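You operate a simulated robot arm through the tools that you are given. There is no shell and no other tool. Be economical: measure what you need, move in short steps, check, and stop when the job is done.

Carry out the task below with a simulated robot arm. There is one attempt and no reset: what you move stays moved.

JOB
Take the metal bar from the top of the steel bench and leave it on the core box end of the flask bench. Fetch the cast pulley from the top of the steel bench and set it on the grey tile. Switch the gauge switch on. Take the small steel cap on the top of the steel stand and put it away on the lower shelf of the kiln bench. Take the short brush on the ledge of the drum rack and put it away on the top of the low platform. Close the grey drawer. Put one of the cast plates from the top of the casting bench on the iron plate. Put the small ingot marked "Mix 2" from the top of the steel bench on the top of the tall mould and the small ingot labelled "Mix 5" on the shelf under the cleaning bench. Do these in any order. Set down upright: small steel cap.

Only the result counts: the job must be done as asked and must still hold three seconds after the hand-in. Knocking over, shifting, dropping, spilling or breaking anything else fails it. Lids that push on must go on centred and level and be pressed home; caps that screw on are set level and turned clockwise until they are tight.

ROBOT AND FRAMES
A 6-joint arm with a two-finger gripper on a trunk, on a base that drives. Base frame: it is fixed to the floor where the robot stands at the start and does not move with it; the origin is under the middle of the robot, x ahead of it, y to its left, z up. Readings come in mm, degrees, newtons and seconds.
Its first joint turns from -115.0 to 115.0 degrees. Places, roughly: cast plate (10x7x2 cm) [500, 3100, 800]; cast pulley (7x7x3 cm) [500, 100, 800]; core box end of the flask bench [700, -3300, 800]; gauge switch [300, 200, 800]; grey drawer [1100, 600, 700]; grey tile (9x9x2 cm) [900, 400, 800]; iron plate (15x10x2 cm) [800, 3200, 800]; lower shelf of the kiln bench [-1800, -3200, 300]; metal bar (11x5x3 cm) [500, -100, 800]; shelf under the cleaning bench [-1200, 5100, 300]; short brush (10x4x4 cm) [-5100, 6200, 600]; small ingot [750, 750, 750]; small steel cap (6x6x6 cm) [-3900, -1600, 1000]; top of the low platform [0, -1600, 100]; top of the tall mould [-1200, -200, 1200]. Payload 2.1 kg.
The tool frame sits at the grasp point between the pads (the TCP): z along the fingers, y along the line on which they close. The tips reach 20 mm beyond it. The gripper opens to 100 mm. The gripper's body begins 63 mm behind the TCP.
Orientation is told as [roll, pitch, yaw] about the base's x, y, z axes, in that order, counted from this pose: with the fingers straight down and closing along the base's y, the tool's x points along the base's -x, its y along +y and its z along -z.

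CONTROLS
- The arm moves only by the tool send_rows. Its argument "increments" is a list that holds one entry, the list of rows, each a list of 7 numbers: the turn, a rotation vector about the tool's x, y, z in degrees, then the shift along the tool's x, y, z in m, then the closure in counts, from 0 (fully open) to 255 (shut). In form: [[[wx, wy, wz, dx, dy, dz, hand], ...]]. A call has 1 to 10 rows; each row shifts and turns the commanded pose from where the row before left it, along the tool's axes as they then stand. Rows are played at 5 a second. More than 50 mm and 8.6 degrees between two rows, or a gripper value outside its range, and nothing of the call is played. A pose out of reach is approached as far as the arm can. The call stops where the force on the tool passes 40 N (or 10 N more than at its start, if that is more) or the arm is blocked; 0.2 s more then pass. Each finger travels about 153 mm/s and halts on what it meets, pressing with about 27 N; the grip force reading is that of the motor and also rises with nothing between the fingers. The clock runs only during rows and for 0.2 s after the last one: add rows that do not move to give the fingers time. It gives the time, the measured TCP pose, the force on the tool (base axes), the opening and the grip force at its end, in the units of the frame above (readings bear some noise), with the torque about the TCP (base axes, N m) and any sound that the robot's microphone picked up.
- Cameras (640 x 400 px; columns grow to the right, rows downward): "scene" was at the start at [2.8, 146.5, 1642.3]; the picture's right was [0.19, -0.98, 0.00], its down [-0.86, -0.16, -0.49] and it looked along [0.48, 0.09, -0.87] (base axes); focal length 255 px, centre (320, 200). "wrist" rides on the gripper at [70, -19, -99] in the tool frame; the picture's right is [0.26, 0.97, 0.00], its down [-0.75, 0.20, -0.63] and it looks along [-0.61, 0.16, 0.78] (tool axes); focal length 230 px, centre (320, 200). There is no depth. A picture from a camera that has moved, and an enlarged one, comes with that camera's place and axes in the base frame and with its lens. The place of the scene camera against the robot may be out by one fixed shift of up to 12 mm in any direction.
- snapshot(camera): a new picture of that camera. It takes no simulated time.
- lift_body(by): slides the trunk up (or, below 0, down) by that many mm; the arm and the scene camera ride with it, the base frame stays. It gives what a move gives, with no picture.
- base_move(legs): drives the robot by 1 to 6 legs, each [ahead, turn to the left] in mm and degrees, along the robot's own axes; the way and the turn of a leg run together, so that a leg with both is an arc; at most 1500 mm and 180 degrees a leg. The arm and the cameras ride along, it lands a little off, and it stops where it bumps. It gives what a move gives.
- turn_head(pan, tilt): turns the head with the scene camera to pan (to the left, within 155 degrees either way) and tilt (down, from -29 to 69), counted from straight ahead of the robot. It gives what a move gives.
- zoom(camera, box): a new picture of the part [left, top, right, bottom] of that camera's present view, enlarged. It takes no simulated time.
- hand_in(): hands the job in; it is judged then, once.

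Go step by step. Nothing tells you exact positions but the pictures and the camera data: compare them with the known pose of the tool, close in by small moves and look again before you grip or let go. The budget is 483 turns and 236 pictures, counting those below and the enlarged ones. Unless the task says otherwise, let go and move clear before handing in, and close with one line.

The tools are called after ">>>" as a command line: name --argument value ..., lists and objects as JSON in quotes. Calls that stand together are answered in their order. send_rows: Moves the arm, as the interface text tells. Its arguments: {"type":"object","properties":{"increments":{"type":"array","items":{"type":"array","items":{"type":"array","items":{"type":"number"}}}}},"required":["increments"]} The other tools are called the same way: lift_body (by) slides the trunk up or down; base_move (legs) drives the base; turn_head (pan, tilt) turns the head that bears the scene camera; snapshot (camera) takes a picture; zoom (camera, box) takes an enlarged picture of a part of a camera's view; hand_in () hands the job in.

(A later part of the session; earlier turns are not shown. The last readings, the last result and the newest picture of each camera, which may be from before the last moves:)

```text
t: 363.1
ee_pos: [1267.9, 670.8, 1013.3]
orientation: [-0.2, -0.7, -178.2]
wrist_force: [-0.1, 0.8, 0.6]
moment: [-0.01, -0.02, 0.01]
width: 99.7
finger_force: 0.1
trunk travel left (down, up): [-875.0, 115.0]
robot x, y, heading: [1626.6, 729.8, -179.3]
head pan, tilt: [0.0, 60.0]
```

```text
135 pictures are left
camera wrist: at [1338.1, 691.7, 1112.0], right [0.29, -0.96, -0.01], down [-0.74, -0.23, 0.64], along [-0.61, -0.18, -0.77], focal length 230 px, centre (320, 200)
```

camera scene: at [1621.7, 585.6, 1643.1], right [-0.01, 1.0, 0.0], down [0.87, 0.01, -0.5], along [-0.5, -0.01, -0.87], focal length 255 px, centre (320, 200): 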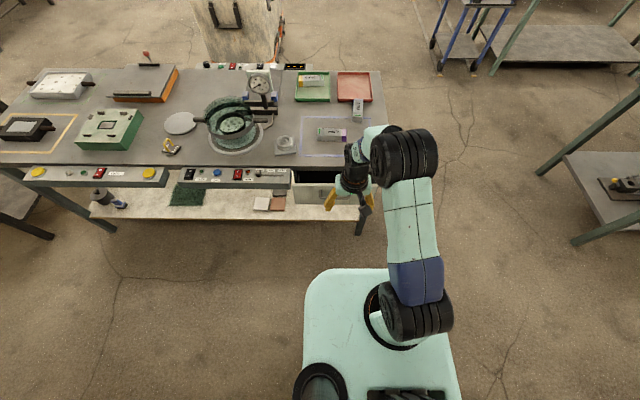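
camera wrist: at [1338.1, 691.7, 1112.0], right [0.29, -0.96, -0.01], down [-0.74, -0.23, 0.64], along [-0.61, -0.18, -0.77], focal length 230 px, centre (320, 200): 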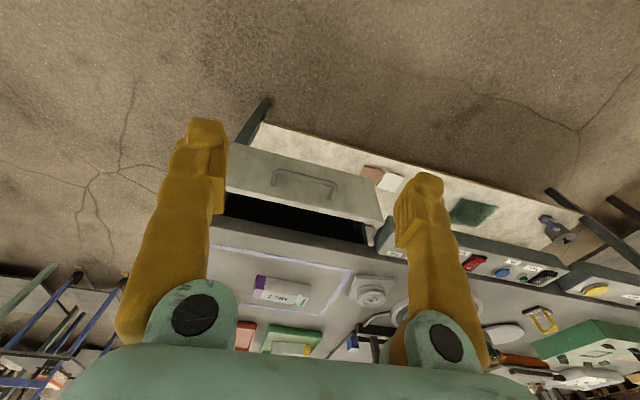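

The drawer is ~70 mm open. I close the fingers, align to its centre, lower and push again.

>>> send_rows --increments '[[[-0.3, 0.7, 0, 0, 0.039, 0, 255], [0, 0, 0, 0, 0, 0, 255], [0, 0, 0, 0, 0, 0, 255]]]'

>>> lift_body --by -242

>>> base_move --legs '[[225, 0]]'

>>> send_rows --increments '[[[0, 0, 0, -0.006, 0, 0, 255], [0, 0, 0, -0.006, 0, 0, 255], [0, 0, 0, -0.006, 0, 0, 255], [0, 0, 0, -0.006, 0, 0, 255], [0, 0, 0, -0.006, 0, 0, 255], [0, 0, 0, -0.006, 0, 0, 255], [0, 0, 0, -0.006, 0, 0, 255], [0, 0, 0, -0.006, 0, 0, 255], [0, 0, 0, -0.006, 0, 0, 255]]]'

>>> snapshot --camera "wrist"

```text
t: 363.9
ee_pos: [1268.3, 633.0, 1010.0]
orientation: [0.1, 0.0, -178.2]
wrist_force: [0.2, -0.5, 0.6]
moment: [0.01, 0.03, 0.02]
width: 0.0
finger_force: 27.1
trunk travel left (down, up): [-875.0, 115.0]
robot x, y, heading: [1629.8, 735.4, -179.3]
head pan, tilt: [0.0, 60.0]
```

```text
t: 366.4
ee_pos: [1269.7, 632.2, 768.2]
orientation: [-0.1, 0.0, -178.2]
wrist_force: [-0.2, 0.1, -0.1]
moment: [0.03, 0.0, 0.0]
width: 0.0
finger_force: 27.3
trunk travel left (down, up): [-633.0, 357.0]
robot x, y, heading: [1631.3, 730.9, -179.3]
head pan, tilt: [0.0, 60.0]
```

```text
t: 368.1
ee_pos: [1045.0, 632.4, 768.1]
orientation: [0.0, 0.0, -178.6]
wrist_force: [0.3, 0.0, 0.4]
moment: [0.02, -0.05, 0.0]
width: 0.0
finger_force: 27.1
trunk travel left (down, up): [-633.0, 357.0]
robot x, y, heading: [1408.2, 731.0, -179.7]
head pan, tilt: [0.0, 60.0]
```

```text
t: 370.1
ee_pos: [1004.4, 632.4, 766.7]
orientation: [-0.2, 1.5, -178.3]
wrist_force: [17.2, 0.1, 1.1]
moment: [0.07, -0.13, -0.12]
width: 0.0
finger_force: 29.9
trunk travel left (down, up): [-633.0, 357.0]
robot x, y, heading: [1408.7, 731.0, -179.5]
head pan, tilt: [0.0, 60.0]
stopped in row 9: the force on the tool passed its limit at 46 N (the readings are from after the stop); the commanded pose is now the measured one
```

```text
134 pictures are left
camera wrist: at [1071.0, 651.9, 868.1], right [0.28, -0.96, 0.0], down [-0.76, -0.22, 0.61], along [-0.58, -0.17, -0.79], focal length 230 px, centre (320, 200)
```

wrist: 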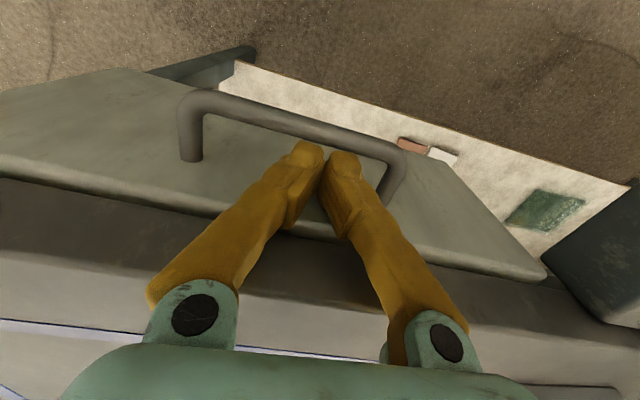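

Closed again, hard stop. I relieve pressure by 3 mm and lift straight up before retreating.

>>> send_rows --increments '[[[0, 0, 0, 0.003, 0, 0, 255], [0, 0, 0, 0, 0, -0.02, 255], [0, 0, 0, 0, 0, -0.04, 255], [0, 0, 0, 0, 0, -0.04, 255], [0, 0, 0, 0, 0, -0.04, 255], [0, 0, 0, 0, 0, 0, 255]]]'

>>> lift_body --by 242

>>> base_move --legs '[[-230, 0]]'

>>> snapshot --camera "scene"

```text
t: 371.5
ee_pos: [998.5, 632.5, 906.4]
orientation: [-0.3, 1.4, -178.6]
wrist_force: [0.6, 0.4, -0.6]
moment: [0.0, -0.02, 0.02]
width: 0.0
finger_force: 29.2
trunk travel left (down, up): [-633.0, 357.0]
robot x, y, heading: [1406.7, 731.2, -179.6]
head pan, tilt: [0.0, 60.0]
```

```text
t: 374.0
ee_pos: [999.0, 631.3, 1146.3]
orientation: [-0.1, 1.3, -178.6]
wrist_force: [-0.2, -0.5, 1.1]
moment: [0.02, 0.01, 0.0]
width: 0.0
finger_force: 29.8
trunk travel left (down, up): [-875.0, 115.0]
robot x, y, heading: [1406.4, 732.1, -179.7]
head pan, tilt: [0.0, 60.0]
```

```text
t: 375.8
ee_pos: [1229.7, 637.1, 1144.8]
orientation: [-0.2, 1.4, -179.1]
wrist_force: [0.1, -0.4, 0.0]
moment: [-0.01, 0.0, 0.01]
width: 0.0
finger_force: 30.0
trunk travel left (down, up): [-875.0, 115.0]
robot x, y, heading: [1640.1, 731.0, 179.8]
head pan, tilt: [0.0, 60.0]
```

```text
133 pictures are left
camera scene: at [1629.4, 584.2, 1643.1], right [0.0, 1.0, 0.0], down [0.87, 0.0, -0.5], along [-0.5, 0.0, -0.87], focal length 255 px, centre (320, 200)
```

scene: 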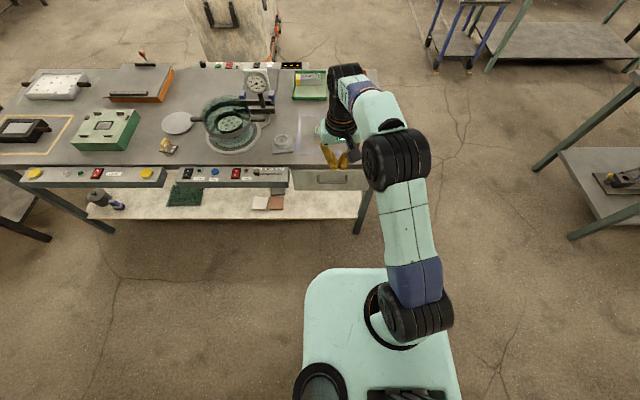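

The drawer is closed now. On to the left side of the bench for "Mix 2".

>>> base_move --legs '[[0, -90], [760, 0], [0, 90], [945, 0], [0, 90], [250, 0]]'

>>> send_rows --increments '[[[-0.2, -1.4, 0, 0, 0, 0.04, 0], [0, 0, 0, 0, 0, 0.04, 0], [0, 0, 0, 0, 0, 0.04, 0], [0, 0, 0, 0, 0, 0, 0]]]'

>>> snapshot --camera "wrist"

>>> snapshot --camera "scene"

```text
t: 397.3
ee_pos: [749.2, 874.3, 1147.5]
orientation: [-0.2, 1.3, -93.3]
wrist_force: [-0.5, -0.9, -0.2]
moment: [0.0, 0.04, -0.01]
width: 0.0
finger_force: 29.6
trunk travel left (down, up): [-875.0, 115.0]
robot x, y, heading: [685.6, 1288.2, -94.3]
head pan, tilt: [0.0, 60.0]
```

```text
t: 398.3
ee_pos: [750.1, 873.4, 1027.7]
orientation: [0.1, -0.2, -93.3]
wrist_force: [0.3, 0.2, 0.4]
moment: [-0.03, 0.03, 0.0]
width: 99.9
finger_force: 0.0
trunk travel left (down, up): [-875.0, 115.0]
robot x, y, heading: [688.5, 1288.4, -94.5]
head pan, tilt: [0.0, 60.0]
```

```text
132 pictures are left
camera wrist: at [736.1, 944.3, 1125.9], right [0.98, 0.2, 0.0], down [0.16, -0.76, 0.63], along [0.13, -0.62, -0.78], focal length 230 px, centre (320, 200)
```

wrist: 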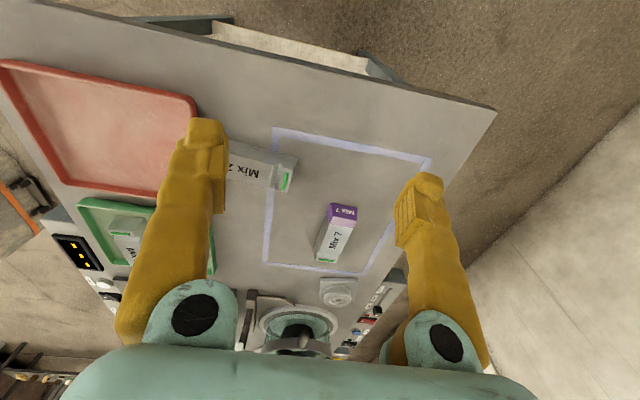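

```text
131 pictures are left
camera scene: at [823.2, 1265.1, 1643.1], right [-1.0, 0.08, 0.0], down [0.07, 0.86, -0.5], along [-0.04, -0.5, -0.87], focal length 255 px, centre (320, 200)
```

scene: 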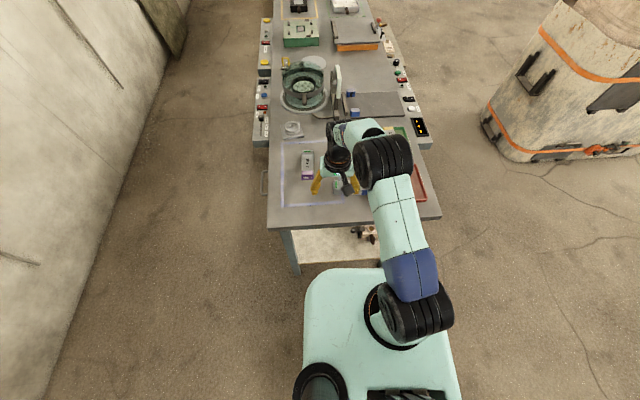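

"Mix 2" lies along x at about (677,757). I drive 115 mm ahead, shift over it and turn the hand to close across it.

>>> base_move --legs '[[115, 0]]'

>>> send_rows --increments '[[[0, 0, 7.9, 0, 0, 0, 0], [0, 0, 7.9, 0, 0, 0, 0], [0, 0, 7.9, 0, 0, 0, 0], [0, 0, 7.9, 0, 0, 0, 0], [0, 0, 7.9, 0, 0, 0, 0], [0, 0, 7.9, 0, 0, 0, 0], [0, 0, 7.9, 0, 0, 0, 0], [0, 0, 7.9, 0, 0, 0, 0], [0, 0, 7.9, 0, 0, 0, 0], [0, 0, 7.9, 0, 0, 0, 0]]]'

>>> snapshot --camera "wrist"

```text
t: 399.5
ee_pos: [742.2, 766.4, 1030.3]
orientation: [-0.2, -0.5, -93.0]
wrist_force: [-0.4, 0.8, -0.3]
moment: [0.01, 0.01, 0.0]
width: 100.0
finger_force: 0.0
trunk travel left (down, up): [-875.0, 115.0]
robot x, y, heading: [677.6, 1170.6, -94.4]
head pan, tilt: [0.0, 60.0]
```

```text
t: 401.7
ee_pos: [743.2, 758.5, 1027.2]
orientation: [0.2, -0.1, -172.2]
wrist_force: [0.3, -0.8, 0.3]
moment: [0.0, -0.04, 0.03]
width: 99.9
finger_force: 0.0
trunk travel left (down, up): [-875.0, 115.0]
robot x, y, heading: [675.9, 1174.1, -93.9]
head pan, tilt: [0.0, 60.0]
```

```text
130 pictures are left
camera wrist: at [810.4, 787.3, 1126.0], right [0.39, -0.92, 0.0], down [-0.72, -0.3, 0.63], along [-0.58, -0.24, -0.78], focal length 230 px, centre (320, 200)
```

wrist: 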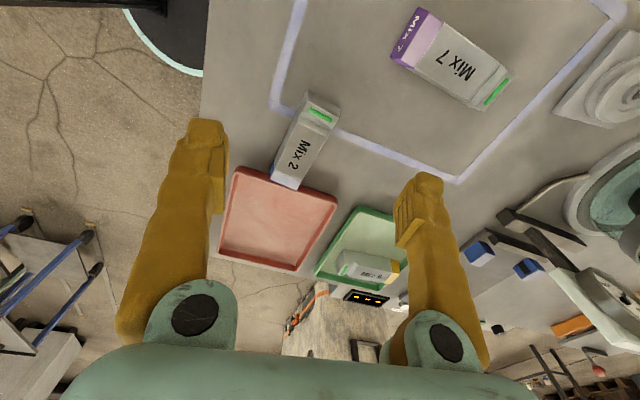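

Clear view now: "Mix 2" centre (680,759), axis -5°. I align and lower partway.

>>> send_rows --increments '[[[0, 0, 6.3, 0, 0, 0, 0], [0, 0, 6.2, 0, 0, 0, 0], [0, 0, 0, -0.032, 0.002, 0, 0], [0, 0, 0, -0.031, 0.002, 0, 0], [0, 0, 0, 0, 0, 0.045, 0], [0, 0, 0, 0, 0, 0.045, 0], [0, 0, 0, 0, 0, 0.03, 0], [0, 0, 0, 0, 0, 0, 0]]]'

>>> snapshot --camera "wrist"

```text
t: 403.5
ee_pos: [679.7, 760.4, 908.7]
orientation: [0.0, -0.2, 175.5]
wrist_force: [-0.4, -0.3, -1.2]
moment: [0.0, -0.01, 0.01]
width: 99.8
finger_force: 0.2
trunk travel left (down, up): [-875.0, 115.0]
robot x, y, heading: [676.5, 1171.9, -94.2]
head pan, tilt: [0.0, 60.0]
```

```text
129 pictures are left
camera wrist: at [750.6, 773.9, 1007.1], right [0.18, -0.98, 0.0], down [-0.76, -0.14, 0.63], along [-0.62, -0.11, -0.78], focal length 230 px, centre (320, 200)
```

wrist: 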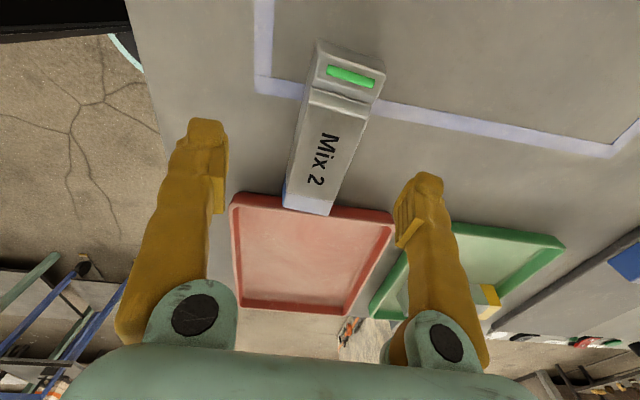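

Small sideways correction of 7 mm, then lower and grip.

>>> send_rows --increments '[[[0, 0, 0, 0, 0.007, 0.03, 0], [0, 0, 0, 0, 0, 0.025, 0], [0, 0, 0, 0, 0, 0.01, 0], [0, 0, 0, 0, 0, 0, 0]]]'

>>> snapshot --camera "wrist"

>>> send_rows --increments '[[[0, 0, 0, 0, 0, 0, 100], [0, 0, 0, 0, 0, 0, 180], [0, 0, 0, 0, 0, 0, 255], [0, 0, 0, 0, 0, 0, 255]]]'

>>> snapshot --camera "wrist"

```text
t: 404.5
ee_pos: [679.9, 751.2, 843.1]
orientation: [0.1, 0.0, 175.4]
wrist_force: [-0.3, 0.5, -0.6]
moment: [-0.02, 0.03, 0.03]
width: 100.2
finger_force: 0.0
trunk travel left (down, up): [-875.0, 115.0]
robot x, y, heading: [678.3, 1178.6, -94.2]
head pan, tilt: [0.0, 60.0]
```

```text
128 pictures are left
camera wrist: at [750.7, 765.8, 942.3], right [0.18, -0.98, 0.0], down [-0.76, -0.14, 0.63], along [-0.62, -0.11, -0.78], focal length 230 px, centre (320, 200)
```

wrist: 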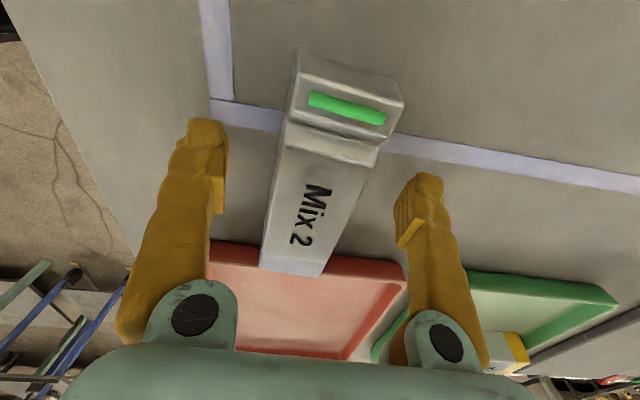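

```text
t: 405.5
ee_pos: [679.1, 752.0, 843.5]
orientation: [0.0, -0.1, 175.4]
wrist_force: [0.5, 0.3, -0.1]
moment: [0.09, -0.01, -0.06]
width: 47.1
finger_force: 27.0
trunk travel left (down, up): [-875.0, 115.0]
robot x, y, heading: [678.1, 1175.6, -94.5]
head pan, tilt: [0.0, 60.0]
```

```text
127 pictures are left
camera wrist: at [750.7, 765.8, 942.4], right [0.18, -0.98, 0.0], down [-0.76, -0.14, 0.63], along [-0.62, -0.11, -0.78], focal length 230 px, centre (320, 200)
```

wrist: 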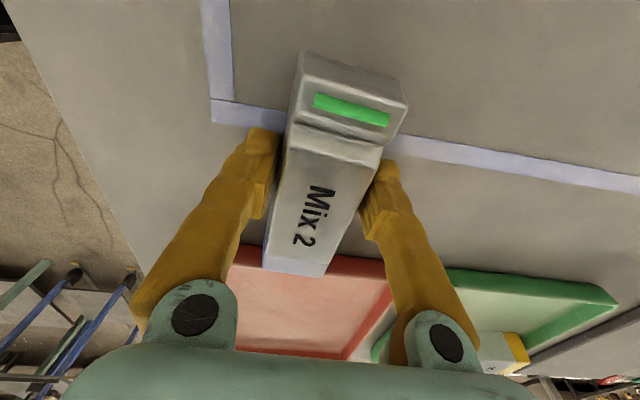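

Gripped (47 mm). I lift, raise the trunk, and drive to the tall mould.

>>> send_rows --increments '[[[0, 0, 0, 0, 0, -0.02, 255], [0, 0, 0, 0, 0, -0.045, 255], [0, 0, 0, 0, 0, -0.045, 255], [0, 0, 0, 0, 0, -0.045, 255], [0, 0, 0, 0, 0, -0.045, 255], [0, 0, 0, 0, 0, 0, 255]]]'

>>> base_move --legs '[[-300, 0], [0, -86], [850, 0], [0, 90], [1500, 0], [150, 0]]'

>>> lift_body --by 112

>>> base_move --legs '[[0, -90]]'

>>> turn_head --pan 0 --tilt 45

>>> snapshot --camera "scene"

```text
t: 406.9
ee_pos: [681.1, 747.0, 1039.9]
orientation: [-0.1, -0.1, 175.4]
wrist_force: [-0.2, 0.0, -5.0]
moment: [0.01, -0.05, -0.01]
width: 47.0
finger_force: 27.0
trunk travel left (down, up): [-875.0, 115.0]
robot x, y, heading: [677.8, 1170.9, -94.4]
head pan, tilt: [0.0, 60.0]
```

```text
t: 428.4
ee_pos: [-59.8, -576.6, 1041.5]
orientation: [0.3, 0.0, -178.2]
wrist_force: [-0.5, 0.1, -4.2]
moment: [-0.04, -0.02, -0.03]
width: 46.8
finger_force: 27.1
trunk travel left (down, up): [-875.0, 115.0]
robot x, y, heading: [-109.6, -156.3, -87.7]
head pan, tilt: [0.0, 60.0]
```

```text
t: 429.8
ee_pos: [-58.4, -579.4, 1152.0]
orientation: [0.0, -0.1, -178.2]
wrist_force: [0.1, 0.3, -4.6]
moment: [0.0, -0.04, -0.02]
width: 46.6
finger_force: 27.4
trunk travel left (down, up): [-987.0, 3.0]
robot x, y, heading: [-109.0, -154.2, -87.9]
head pan, tilt: [0.0, 60.0]
```

```text
t: 434.1
ee_pos: [-533.6, -200.8, 1151.4]
orientation: [-0.1, 0.0, 90.7]
wrist_force: [-0.2, -1.1, -5.0]
moment: [-0.05, 0.04, 0.04]
width: 46.8
finger_force: 27.0
trunk travel left (down, up): [-987.0, 3.0]
robot x, y, heading: [-109.3, -153.2, -178.8]
head pan, tilt: [0.0, 60.0]
```

```text
t: 434.9
ee_pos: [-535.0, -199.3, 1152.5]
orientation: [0.1, -0.1, 90.6]
wrist_force: [-0.9, -0.7, -5.6]
moment: [-0.04, 0.0, 0.01]
width: 46.7
finger_force: 26.9
trunk travel left (down, up): [-987.0, 3.0]
robot x, y, heading: [-112.8, -155.8, -178.9]
head pan, tilt: [0.0, 45.0]
```

```text
126 pictures are left
camera scene: at [-132.7, -302.7, 1774.5], right [-0.02, 1.0, 0.0], down [0.71, 0.01, -0.71], along [-0.71, -0.01, -0.71], focal length 255 px, centre (320, 200)
```

scene: 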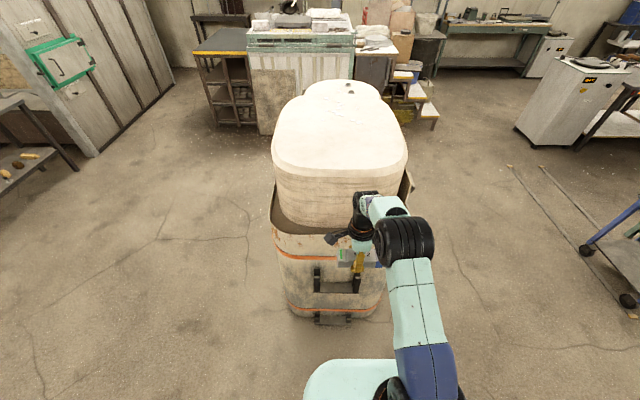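

The mould's front top edge is at x≈-849, the tub's feet at x≈-740. I raise the hand to z≈1265 and drive forward to x≈-455.

>>> send_rows --increments '[[[0, 0, 0, 0, 0, -0.04, 255], [0, 0, 0, 0, 0, -0.04, 255], [0, 0, 0, 0, 0, -0.04, 255], [0, 0, 0, 0, 0, 0, 255]]]'

>>> base_move --legs '[[250, 0]]'

>>> snapshot --camera "scene"

>>> snapshot --camera "wrist"

```text
t: 435.9
ee_pos: [-535.0, -199.2, 1274.4]
orientation: [0.0, -0.1, 90.7]
wrist_force: [-0.6, -0.3, -5.5]
moment: [-0.04, 0.0, 0.03]
width: 46.5
finger_force: 26.9
trunk travel left (down, up): [-987.0, 3.0]
robot x, y, heading: [-109.4, -158.8, -178.8]
head pan, tilt: [0.0, 45.0]
```

```text
t: 437.7
ee_pos: [-777.5, -204.1, 1276.0]
orientation: [0.3, -0.1, 90.9]
wrist_force: [0.9, -0.4, -5.3]
moment: [-0.09, 0.06, -0.01]
width: 46.6
finger_force: 26.7
trunk travel left (down, up): [-987.0, 3.0]
robot x, y, heading: [-362.3, -162.4, -178.7]
head pan, tilt: [0.0, 45.0]
```

```text
125 pictures are left
camera scene: at [-373.5, -307.5, 1774.7], right [-0.02, 1.0, 0.0], down [0.7, 0.02, -0.71], along [-0.71, -0.02, -0.7], focal length 255 px, centre (320, 200)
```

scene: 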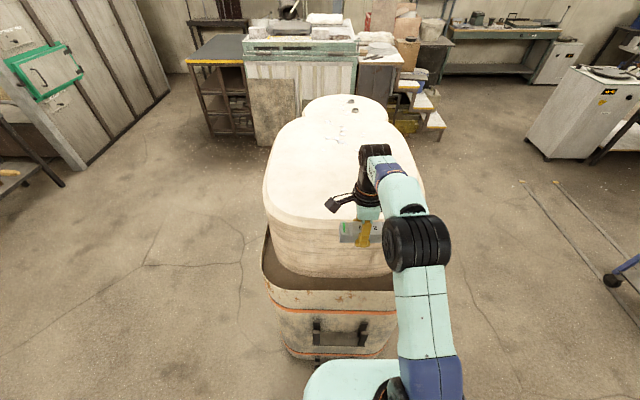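

```text
124 pictures are left
camera wrist: at [-757.1, -274.5, 1375.0], right [-0.96, -0.27, 0.0], down [-0.21, 0.75, 0.63], along [-0.17, 0.61, -0.78], focal length 230 px, centre (320, 200)
```

wrist: 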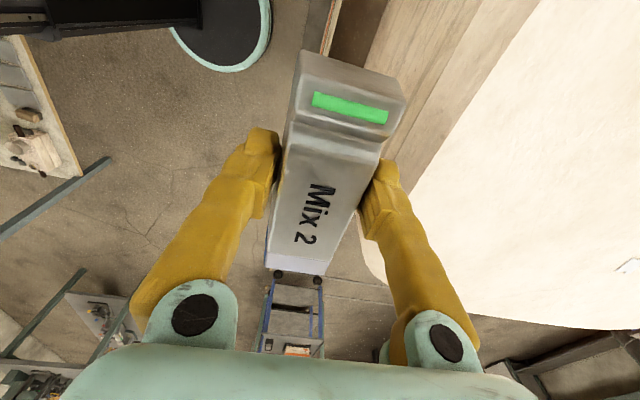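

Clearance is good. I drive another 110 mm so the hand is above the mould's top.

>>> base_move --legs '[[110, 0]]'

>>> snapshot --camera "wrist"

>>> snapshot --camera "scene"

```text
t: 439.4
ee_pos: [-883.0, -208.7, 1281.0]
orientation: [1.4, 0.1, 90.9]
wrist_force: [-1.7, 0.7, -5.5]
moment: [-0.01, -0.11, 0.03]
width: 46.6
finger_force: 26.9
trunk travel left (down, up): [-987.0, 3.0]
robot x, y, heading: [-465.1, -163.5, -178.9]
head pan, tilt: [0.0, 45.0]
stopped in leg 1: the robot was blocked; the commanded pose is now the measured one
```

```text
123 pictures are left
camera wrist: at [-860.6, -277.8, 1379.3], right [-0.96, -0.27, 0.02], down [-0.2, 0.75, 0.63], along [-0.19, 0.61, -0.77], focal length 230 px, centre (320, 200)
```

wrist: 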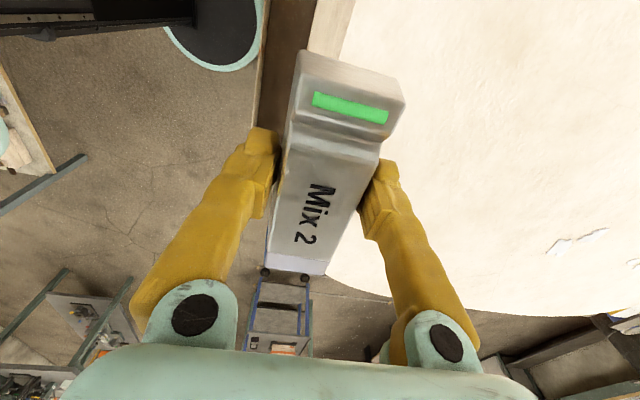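

```text
122 pictures are left
camera scene: at [-496.2, -310.7, 1774.4], right [-0.02, 1.0, 0.0], down [0.71, 0.02, -0.7], along [-0.7, -0.01, -0.71], focal length 255 px, centre (320, 200)
```

scene: 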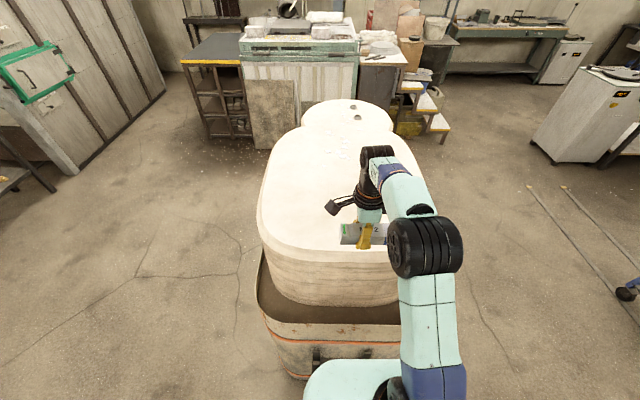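

Blocked by the tub's foot, so I back off 10 mm and extend the arm 55 mm further over the top.

>>> base_move --legs '[[-10, 0]]'

>>> send_rows --increments '[[[0, 0, 0, 0.015, 0.025, 0, 255], [0, 0, 0, 0.015, 0.025, 0, 255], [0, 0, 0, 0, 0.02, 0, 255], [0, 0, 0, 0, 0, 0, 255]]]'

>>> snapshot --camera "wrist"

```text
t: 440.1
ee_pos: [-870.7, -209.0, 1282.0]
orientation: [1.5, 0.0, 90.9]
wrist_force: [-0.4, 0.2, -4.9]
moment: [-0.01, -0.03, -0.02]
width: 46.7
finger_force: 27.1
trunk travel left (down, up): [-987.0, 3.0]
robot x, y, heading: [-455.5, -164.5, -178.9]
head pan, tilt: [0.0, 45.0]
```

```text
t: 441.1
ee_pos: [-914.1, -233.6, 1275.6]
orientation: [1.6, 0.0, 90.9]
wrist_force: [0.1, -0.2, -5.1]
moment: [-0.05, 0.01, 0.01]
width: 46.7
finger_force: 27.2
out of reach, approached as far as the arm can: row 2, 3
trunk travel left (down, up): [-987.0, 3.0]
robot x, y, heading: [-454.1, -164.8, -178.7]
head pan, tilt: [0.0, 45.0]
```

```text
121 pictures are left
camera wrist: at [-891.2, -303.0, 1374.3], right [-0.96, -0.27, 0.03], down [-0.19, 0.75, 0.63], along [-0.19, 0.6, -0.77], focal length 230 px, centre (320, 200)
```

wrist: 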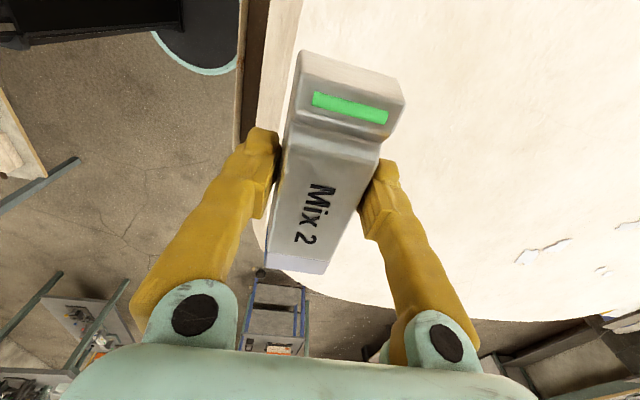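

At the reach limit but the ingot should sit deeper. Lowering gains reach, so I descend 30 mm and extend again.

>>> send_rows --increments '[[[1.6, 0, 0, 0, 0, 0.03, 255], [0, 0, 0, 0, 0.012, 0, 255], [0, 0, 0, 0, 0.012, 0, 255], [0, 0, 0, 0, 0, 0, 255]]]'

>>> snapshot --camera "wrist"

>>> zoom --camera "scene" --box '[240, 120, 440, 320]'

```text
t: 442.1
ee_pos: [-919.0, -233.6, 1243.2]
orientation: [0.1, 0.0, 90.8]
wrist_force: [0.2, 0.1, -5.5]
moment: [-0.06, 0.03, -0.03]
width: 46.5
finger_force: 27.5
out of reach, approached as far as the arm can: row 2, 3
trunk travel left (down, up): [-987.0, 3.0]
robot x, y, heading: [-455.5, -162.9, -178.8]
head pan, tilt: [0.0, 45.0]
```

```text
120 pictures are left
camera wrist: at [-899.1, -301.8, 1342.1], right [-0.96, -0.27, 0.0], down [-0.21, 0.75, 0.63], along [-0.17, 0.61, -0.78], focal length 230 px, centre (320, 200)
```

wrist: 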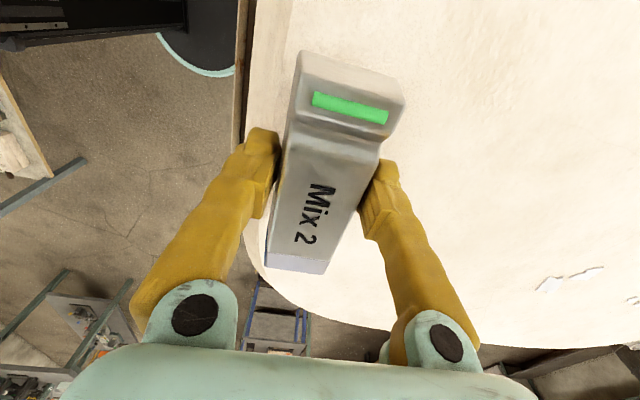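

```text
2.00 times, centred on (340, 220) of scene
camera zoom: at [-477.2, -310.2, 1774.5], right [-0.02, 1.0, 0.0], down [0.71, 0.02, -0.71], along [-0.71, -0.02, -0.71], focal length 510 px, centre (280, 160)
```

zoom: 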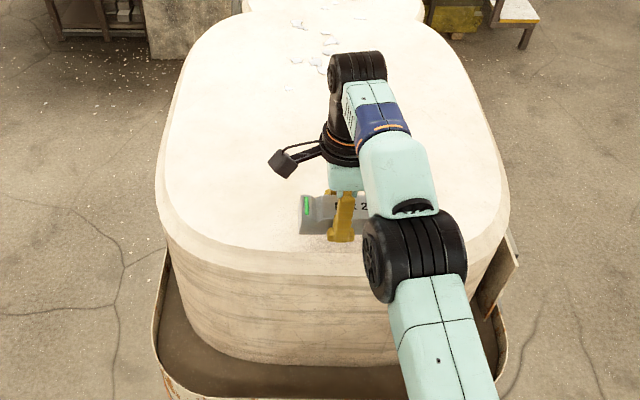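

The ingot is over the flat part of the top. I lower until contact, extending slightly.

>>> send_rows --increments '[[[0, 0, 0, 0, 0.004, 0.005, 255], [0, 0, 0, 0, 0.002, 0.004, 255], [0, 0, 0, 0, 0, 0.003, 255], [0, 0, 0, 0, 0, 0.003, 255], [0, 0, 0, 0, 0, 0.003, 255], [0, 0, 0, 0, 0, 0.003, 255], [0, 0, 0, 0, 0, 0.003, 255], [0, 0, 0, 0, 0, 0.003, 255], [0, 0, 0, 0, 0, 0.003, 255], [0, 0, 0, 0, 0, 0.003, 255]]]'

>>> snapshot --camera "wrist"

```text
t: 444.3
ee_pos: [-924.5, -233.5, 1214.9]
orientation: [0.7, 0.0, 90.9]
wrist_force: [-8.0, -0.3, 27.9]
moment: [0.04, 0.18, 0.02]
width: 47.2
finger_force: 27.2
trunk travel left (down, up): [-987.0, 3.0]
robot x, y, heading: [-455.9, -162.7, -178.8]
head pan, tilt: [0.0, 45.0]
```

```text
118 pictures are left
camera wrist: at [-902.7, -302.3, 1313.5], right [-0.96, -0.27, 0.01], down [-0.21, 0.75, 0.63], along [-0.18, 0.6, -0.78], focal length 230 px, centre (320, 200)
```

wrist: 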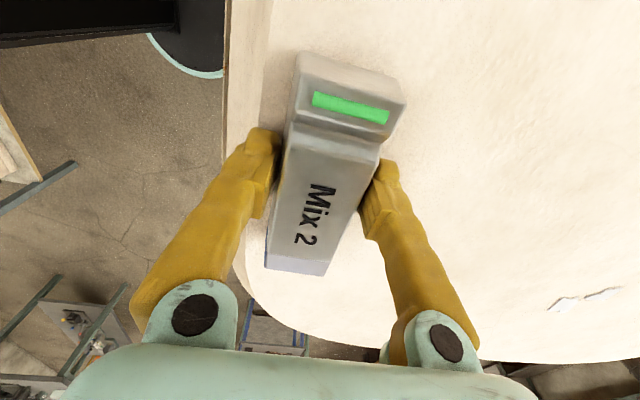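

In contact and flat on top. Release and rise.

>>> send_rows --increments '[[[0, 0, 0, 0, 0, -0.002, 150], [0, 0, 0, 0, 0, 0, 80], [0, 0, 0, 0, 0, 0, 40], [0, 0, 0, 0, 0, 0, 40], [0, 0, 0, 0, 0, -0.03, 40], [0, 0, 0, 0, 0, -0.03, 40], [0, 0, 0, 0, -0.01, -0.03, 40], [0, 0, 0, 0, 0, 0, 40]]]'

>>> snapshot --camera "wrist"

```text
t: 446.1
ee_pos: [-900.5, -230.9, 1298.6]
orientation: [0.0, 0.0, 90.9]
wrist_force: [-0.2, 0.3, 0.4]
moment: [0.01, -0.03, -0.01]
width: 84.2
finger_force: 0.0
out of reach, approached as far as the arm can: row 5, 6
trunk travel left (down, up): [-987.0, 3.0]
robot x, y, heading: [-456.5, -162.9, -178.6]
head pan, tilt: [0.0, 45.0]
```

```text
117 pictures are left
camera wrist: at [-880.6, -300.5, 1397.1], right [-0.96, -0.27, 0.0], down [-0.21, 0.75, 0.63], along [-0.17, 0.61, -0.78], focal length 230 px, centre (320, 200)
```

wrist: 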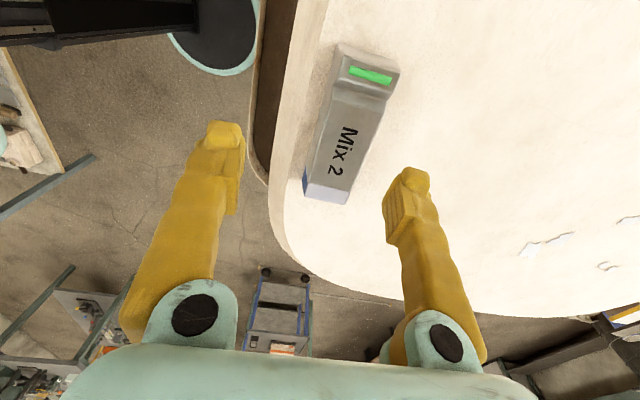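

"Mix 2" rests on the mould's top. I back away, retract the arm and drive to the bench front at y≈555 for "Mix 5".

>>> base_move --legs '[[-210, 0]]'

>>> send_rows --increments '[[[0, 0, 0, 0, -0.04, 0, 0], [0, 0, 0, 0, -0.04, 0.03, 0], [0, 0, 0, 0, -0.03, 0.04, 0], [0, 0, 0, 0, 0, 0.04, 0], [0, 0, 0, 0, 0, 0.04, 0], [0, 0, 0, 0, 0, 0, 0]]]'

>>> base_move --legs '[[0, -91.4], [710, 0], [0, -90], [380, 0]]'

>>> lift_body --by -112

>>> snapshot --camera "wrist"

>>> snapshot --camera "scene"

```text
t: 447.7
ee_pos: [-697.3, -226.4, 1296.3]
orientation: [-0.1, 0.0, 90.8]
wrist_force: [-1.0, -0.2, -0.6]
moment: [0.04, -0.05, 0.02]
width: 84.4
finger_force: 0.0
trunk travel left (down, up): [-987.0, 3.0]
robot x, y, heading: [-252.1, -161.6, -178.8]
head pan, tilt: [0.0, 45.0]
```

```text
t: 449.1
ee_pos: [-584.9, -221.6, 1147.6]
orientation: [0.1, -0.1, 90.9]
wrist_force: [0.4, -0.7, 0.6]
moment: [0.0, 0.03, 0.01]
width: 100.2
finger_force: 0.0
trunk travel left (down, up): [-987.0, 3.0]
robot x, y, heading: [-248.7, -161.0, -178.9]
head pan, tilt: [0.0, 45.0]
```

```text
t: 462.8
ee_pos: [500.5, 577.5, 1148.2]
orientation: [0.3, 0.0, -92.4]
wrist_force: [0.2, -0.7, 0.0]
moment: [-0.01, 0.01, 0.0]
width: 100.0
finger_force: 0.0
trunk travel left (down, up): [-987.0, 3.0]
robot x, y, heading: [159.9, 529.3, -1.8]
head pan, tilt: [0.0, 45.0]
```

```text
t: 464.2
ee_pos: [502.1, 577.8, 1036.5]
orientation: [0.1, 0.0, -92.3]
wrist_force: [-0.7, -0.1, -0.5]
moment: [0.03, -0.02, 0.02]
width: 100.3
finger_force: 0.1
trunk travel left (down, up): [-875.0, 115.0]
robot x, y, heading: [164.0, 533.5, -2.0]
head pan, tilt: [0.0, 45.0]
```

```text
116 pictures are left
camera wrist: at [486.3, 648.6, 1135.0], right [0.98, 0.22, 0.0], down [0.17, -0.76, 0.63], along [0.14, -0.61, -0.78], focal length 230 px, centre (320, 200)
```

wrist: 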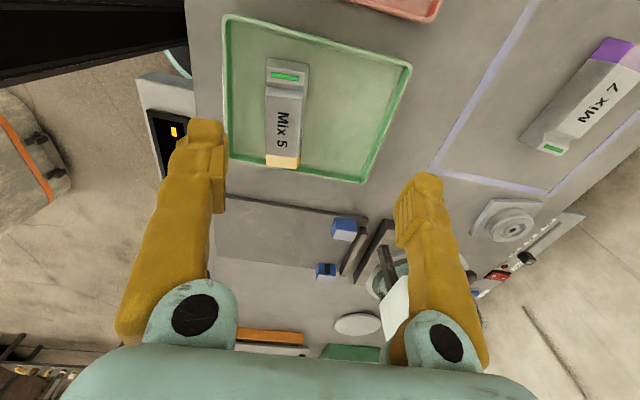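

```text
115 pictures are left
camera scene: at [186.2, 666.3, 1662.6], right [-0.03, -1.0, 0.0], down [-0.71, 0.02, -0.71], along [0.71, -0.02, -0.71], focal length 255 px, centre (320, 200)
```

scene: 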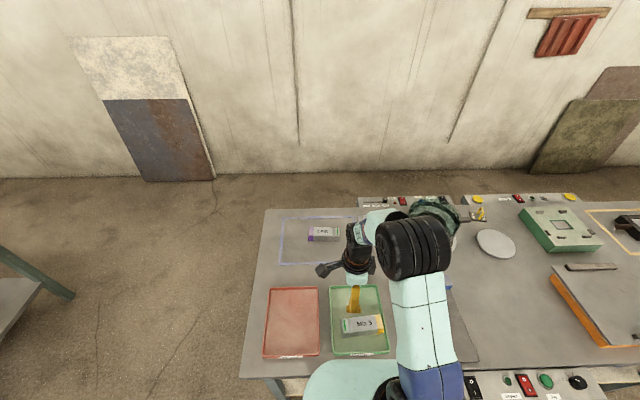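

"Mix 5" centre ≈(467,545), axis ≈95°. I narrow the fingers to ~75 mm to fit inside the tray, align, and lower partway.

>>> send_rows --increments '[[[0, 0, -7.3, 0, 0, 0, 64], [0, 0, 0, -0.03, -0.038, 0, 64], [0, 0, 0, 0, 0, 0.045, 64], [0, 0, 0, 0, 0, 0.045, 64], [0, 0, 0, 0, 0, 0.04, 64], [0, 0, 0, 0, 0, 0, 64]]]'

>>> snapshot --camera "wrist"

```text
t: 465.6
ee_pos: [467.7, 545.0, 908.4]
orientation: [0.1, 0.0, -84.9]
wrist_force: [-0.2, -0.3, -0.3]
moment: [0.03, 0.0, 0.02]
width: 75.1
finger_force: 0.0
trunk travel left (down, up): [-875.0, 115.0]
robot x, y, heading: [159.5, 533.6, -1.9]
head pan, tilt: [0.0, 45.0]
```

```text
114 pictures are left
camera wrist: at [443.8, 613.5, 1007.6], right [0.94, 0.34, 0.0], down [0.26, -0.73, 0.63], along [0.22, -0.59, -0.78], focal length 230 px, centre (320, 200)
```

wrist: 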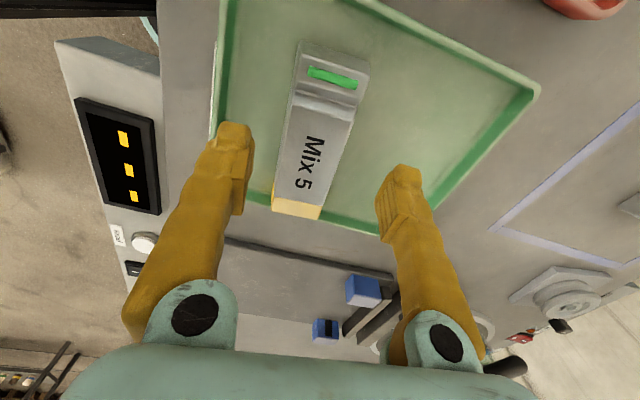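

Aligned. Lower into the tray and grip.

>>> send_rows --increments '[[[0, 0, 0, 0, 0, 0.03, 64], [0, 0, 0, 0, 0, 0.02, 64], [0, 0, 0, 0, 0, 0.006, 64], [0, 0, 0, 0, 0, 0.004, 64], [0, 0, 0, 0, 0, 0, 64]]]'

>>> snapshot --camera "wrist"

>>> send_rows --increments '[[[0, 0, 0, 0, 0, 0, 120], [0, 0, 0, 0, 0, 0, 180], [0, 0, 0, 0, 0, 0, 255], [0, 0, 0, 0, 0, 0, 255]]]'

>>> snapshot --camera "wrist"

```text
t: 466.9
ee_pos: [468.8, 545.2, 845.9]
orientation: [0.0, 0.0, -84.9]
wrist_force: [0.0, -0.6, 0.3]
moment: [0.02, 0.02, -0.01]
width: 75.1
finger_force: 0.1
trunk travel left (down, up): [-875.0, 115.0]
robot x, y, heading: [162.9, 537.4, -2.0]
head pan, tilt: [0.0, 45.0]
```

```text
113 pictures are left
camera wrist: at [443.2, 613.0, 944.3], right [0.94, 0.34, 0.0], down [0.26, -0.73, 0.63], along [0.22, -0.59, -0.78], focal length 230 px, centre (320, 200)
```

wrist: 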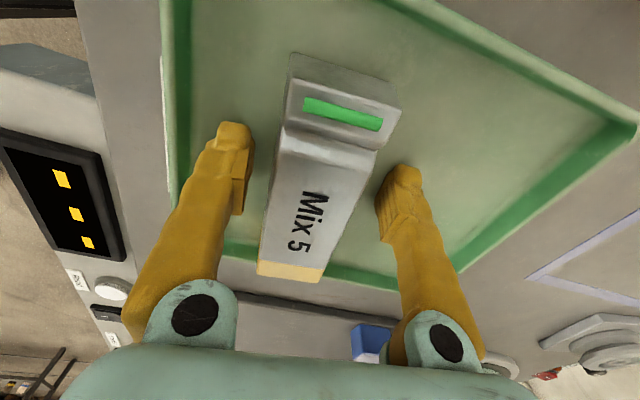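

```text
t: 467.9
ee_pos: [467.0, 545.5, 845.5]
orientation: [0.1, 0.1, -85.1]
wrist_force: [-2.9, -0.1, 1.1]
moment: [-0.04, 0.22, -0.02]
width: 47.6
finger_force: 26.7
trunk travel left (down, up): [-875.0, 115.0]
robot x, y, heading: [165.6, 533.8, -1.9]
head pan, tilt: [0.0, 45.0]
```

```text
112 pictures are left
camera wrist: at [442.5, 613.0, 944.6], right [0.94, 0.34, 0.0], down [0.26, -0.73, 0.63], along [0.22, -0.59, -0.78], focal length 230 px, centre (320, 200)
```

wrist: 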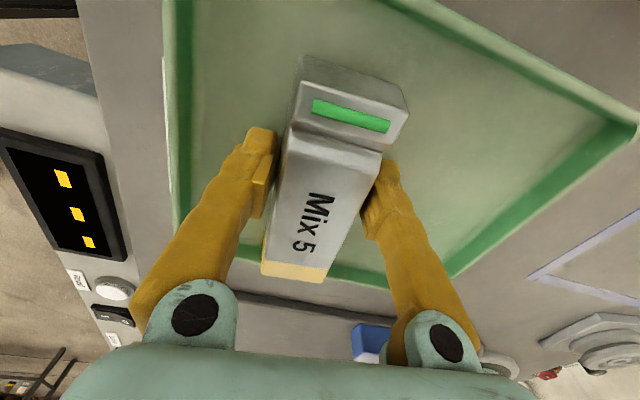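

"Mix 5" is gripped. I lift and drive up the corridor toward the cleaning bench.

>>> send_rows --increments '[[[0, 0, 0, 0, 0, -0.02, 255], [0, 0, 0, 0, 0, -0.045, 255], [0, 0, 0, 0, 0, -0.045, 255], [0, 0, 0, 0, 0, -0.045, 255], [0, 0, 0, 0, 0, -0.045, 255], [0, 0, 0, 0, 0, 0, 255]]]'

>>> base_move --legs '[[-400, 0], [0, 92], [1500, 0], [1500, 0]]'

>>> turn_head --pan 25 --tilt 20

>>> snapshot --camera "scene"

>>> turn_head --pan -60 --tilt 35

>>> snapshot --camera "scene"

```text
t: 469.2
ee_pos: [465.9, 548.6, 1044.5]
orientation: [0.0, 0.1, -84.9]
wrist_force: [0.7, 0.5, -5.4]
moment: [0.06, -0.01, 0.05]
width: 47.6
finger_force: 27.2
trunk travel left (down, up): [-875.0, 115.0]
robot x, y, heading: [161.1, 534.2, -2.0]
head pan, tilt: [0.0, 45.0]
```

```text
t: 489.6
ee_pos: [-227.2, 3846.4, 1044.6]
orientation: [0.0, 0.0, 6.5]
wrist_force: [0.6, 0.3, -4.9]
moment: [0.03, 0.04, 0.02]
width: 47.4
finger_force: 26.8
trunk travel left (down, up): [-875.0, 115.0]
robot x, y, heading: [-205.1, 3544.9, 89.6]
head pan, tilt: [0.0, 45.0]
```

```text
t: 490.5
ee_pos: [-224.4, 3847.0, 1045.0]
orientation: [0.0, -0.1, 6.4]
wrist_force: [-0.3, 0.8, -5.1]
moment: [0.03, 0.04, -0.01]
width: 47.6
finger_force: 27.0
trunk travel left (down, up): [-875.0, 115.0]
robot x, y, heading: [-203.7, 3541.7, 89.6]
head pan, tilt: [25.0, 20.0]
```

```text
111 pictures are left
camera scene: at [-384.5, 3564.3, 1701.2], right [0.91, 0.41, 0.0], down [0.14, -0.31, -0.94], along [-0.39, 0.86, -0.34], focal length 255 px, centre (320, 200)
```

scene: 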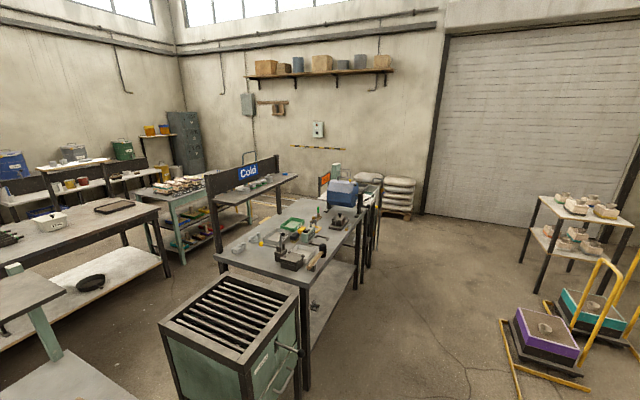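

```text
t: 492.1
ee_pos: [-226.3, 3848.2, 1044.5]
orientation: [0.0, 0.0, 6.3]
wrist_force: [0.6, -0.5, -4.0]
moment: [0.0, 0.04, -0.04]
width: 47.4
finger_force: 26.5
trunk travel left (down, up): [-875.0, 115.0]
robot x, y, heading: [-202.5, 3543.2, 89.6]
head pan, tilt: [-60.0, 35.0]
```

```text
110 pictures are left
camera scene: at [-269.6, 3522.8, 1677.4], right [0.49, -0.87, 0.0], down [-0.5, -0.28, -0.82], along [0.71, 0.4, -0.57], focal length 255 px, centre (320, 200)
```

scene: 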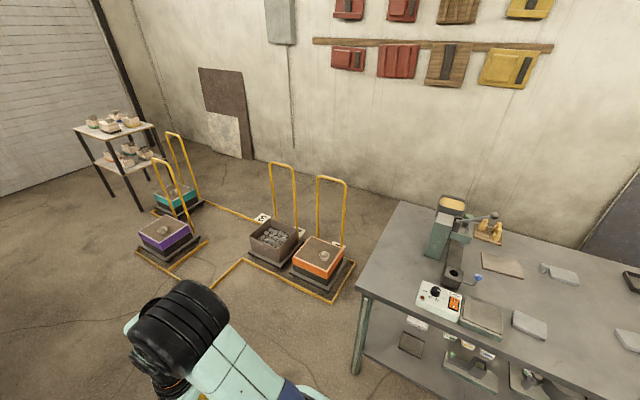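

The cleaning bench's front edge is at x≈-900, y 4530–5640, shelf below. I drive to y≈5080 and face it, then lower the trunk.

>>> base_move --legs '[[1500, 0], [40, 0], [0, 90]]'

>>> lift_body --by -400

>>> turn_head --pan 0 --tilt 30

>>> snapshot --camera "scene"

```text
t: 503.8
ee_pos: [-477.0, 5072.8, 1044.2]
orientation: [0.1, 0.0, 93.2]
wrist_force: [0.4, 0.4, -4.9]
moment: [-0.02, -0.01, 0.02]
width: 47.2
finger_force: 26.7
trunk travel left (down, up): [-875.0, 115.0]
robot x, y, heading: [-173.7, 5078.3, 176.4]
head pan, tilt: [-60.0, 35.0]
```

```text
t: 507.6
ee_pos: [-477.0, 5071.8, 643.9]
orientation: [0.0, 0.0, 93.4]
wrist_force: [-0.5, 1.3, -4.2]
moment: [-0.07, 0.0, 0.01]
width: 47.3
finger_force: 26.8
trunk travel left (down, up): [-475.0, 515.0]
robot x, y, heading: [-173.0, 5078.9, 176.1]
head pan, tilt: [-60.0, 35.0]
```

```text
t: 508.9
ee_pos: [-476.1, 5071.8, 644.0]
orientation: [0.0, 0.1, 93.2]
wrist_force: [-0.8, 0.6, -5.0]
moment: [-0.07, 0.0, -0.02]
width: 47.6
finger_force: 26.8
trunk travel left (down, up): [-475.0, 515.0]
robot x, y, heading: [-174.4, 5079.0, 175.9]
head pan, tilt: [0.0, 30.0]
```

```text
109 pictures are left
camera scene: at [-214.9, 4933.3, 1285.2], right [0.07, 1.0, 0.0], down [0.5, -0.03, -0.87], along [-0.86, 0.06, -0.5], focal length 255 px, centre (320, 200)
```

scene: 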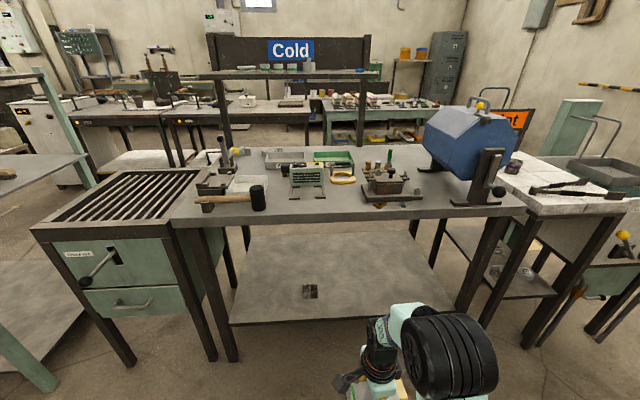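

The shelf is at z≈300 with its front at x≈-886, mostly empty. I lower more, extend the arm, then drive in.

>>> lift_body --by -220

>>> send_rows --increments '[[[0, 0, 0, 0, 0.045, 0, 255], [0, 0, 0, 0, 0.045, 0, 255], [0, 0, 0, 0, 0.045, 0, 255], [0, 0, 0, 0, 0.01, 0, 255], [0, 0, 0, 0, 0, 0, 255]]]'

>>> base_move --legs '[[250, 0]]'

>>> snapshot --camera "scene"

>>> snapshot --camera "wrist"

```text
t: 511.2
ee_pos: [-477.0, 5071.0, 426.2]
orientation: [0.0, 0.1, 93.3]
wrist_force: [-0.1, -0.1, -5.3]
moment: [-0.04, 0.01, -0.04]
width: 47.5
finger_force: 26.8
trunk travel left (down, up): [-255.0, 735.0]
robot x, y, heading: [-171.8, 5077.9, 176.2]
head pan, tilt: [0.0, 30.0]
```

```text
t: 512.4
ee_pos: [-619.9, 5064.3, 424.6]
orientation: [0.0, 0.0, 93.3]
wrist_force: [-0.7, 0.3, -4.9]
moment: [-0.06, 0.02, 0.01]
width: 47.1
finger_force: 26.8
trunk travel left (down, up): [-255.0, 735.0]
robot x, y, heading: [-172.7, 5077.3, 176.1]
head pan, tilt: [0.0, 30.0]
```

```text
t: 514.2
ee_pos: [-867.9, 5077.5, 425.4]
orientation: [0.0, 0.0, 93.6]
wrist_force: [-0.2, 0.0, -5.3]
moment: [-0.08, 0.01, -0.03]
width: 47.1
finger_force: 26.8
trunk travel left (down, up): [-255.0, 735.0]
robot x, y, heading: [-420.3, 5095.2, 176.9]
head pan, tilt: [0.0, 30.0]
```

```text
108 pictures are left
camera scene: at [-460.8, 4948.1, 1065.2], right [0.06, 1.0, 0.0], down [0.5, -0.03, -0.87], along [-0.86, 0.05, -0.5], focal length 255 px, centre (320, 200)
```

scene: 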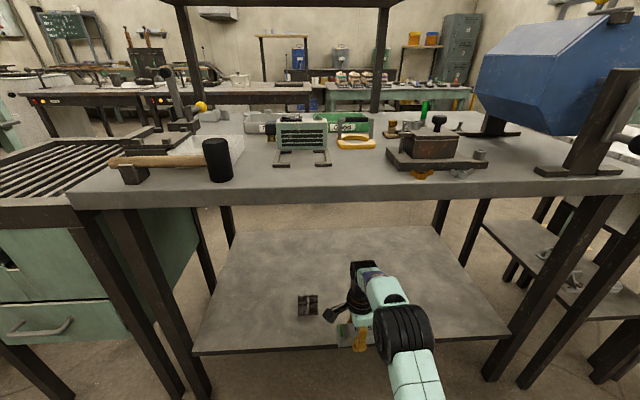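

```text
107 pictures are left
camera wrist: at [-843.4, 5008.3, 524.8], right [-0.95, -0.32, 0.0], down [-0.25, 0.74, 0.63], along [-0.2, 0.6, -0.78], focal length 230 px, centre (320, 200)
```

wrist: 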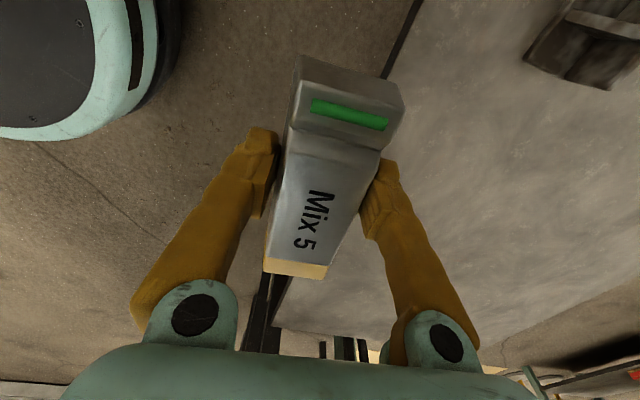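

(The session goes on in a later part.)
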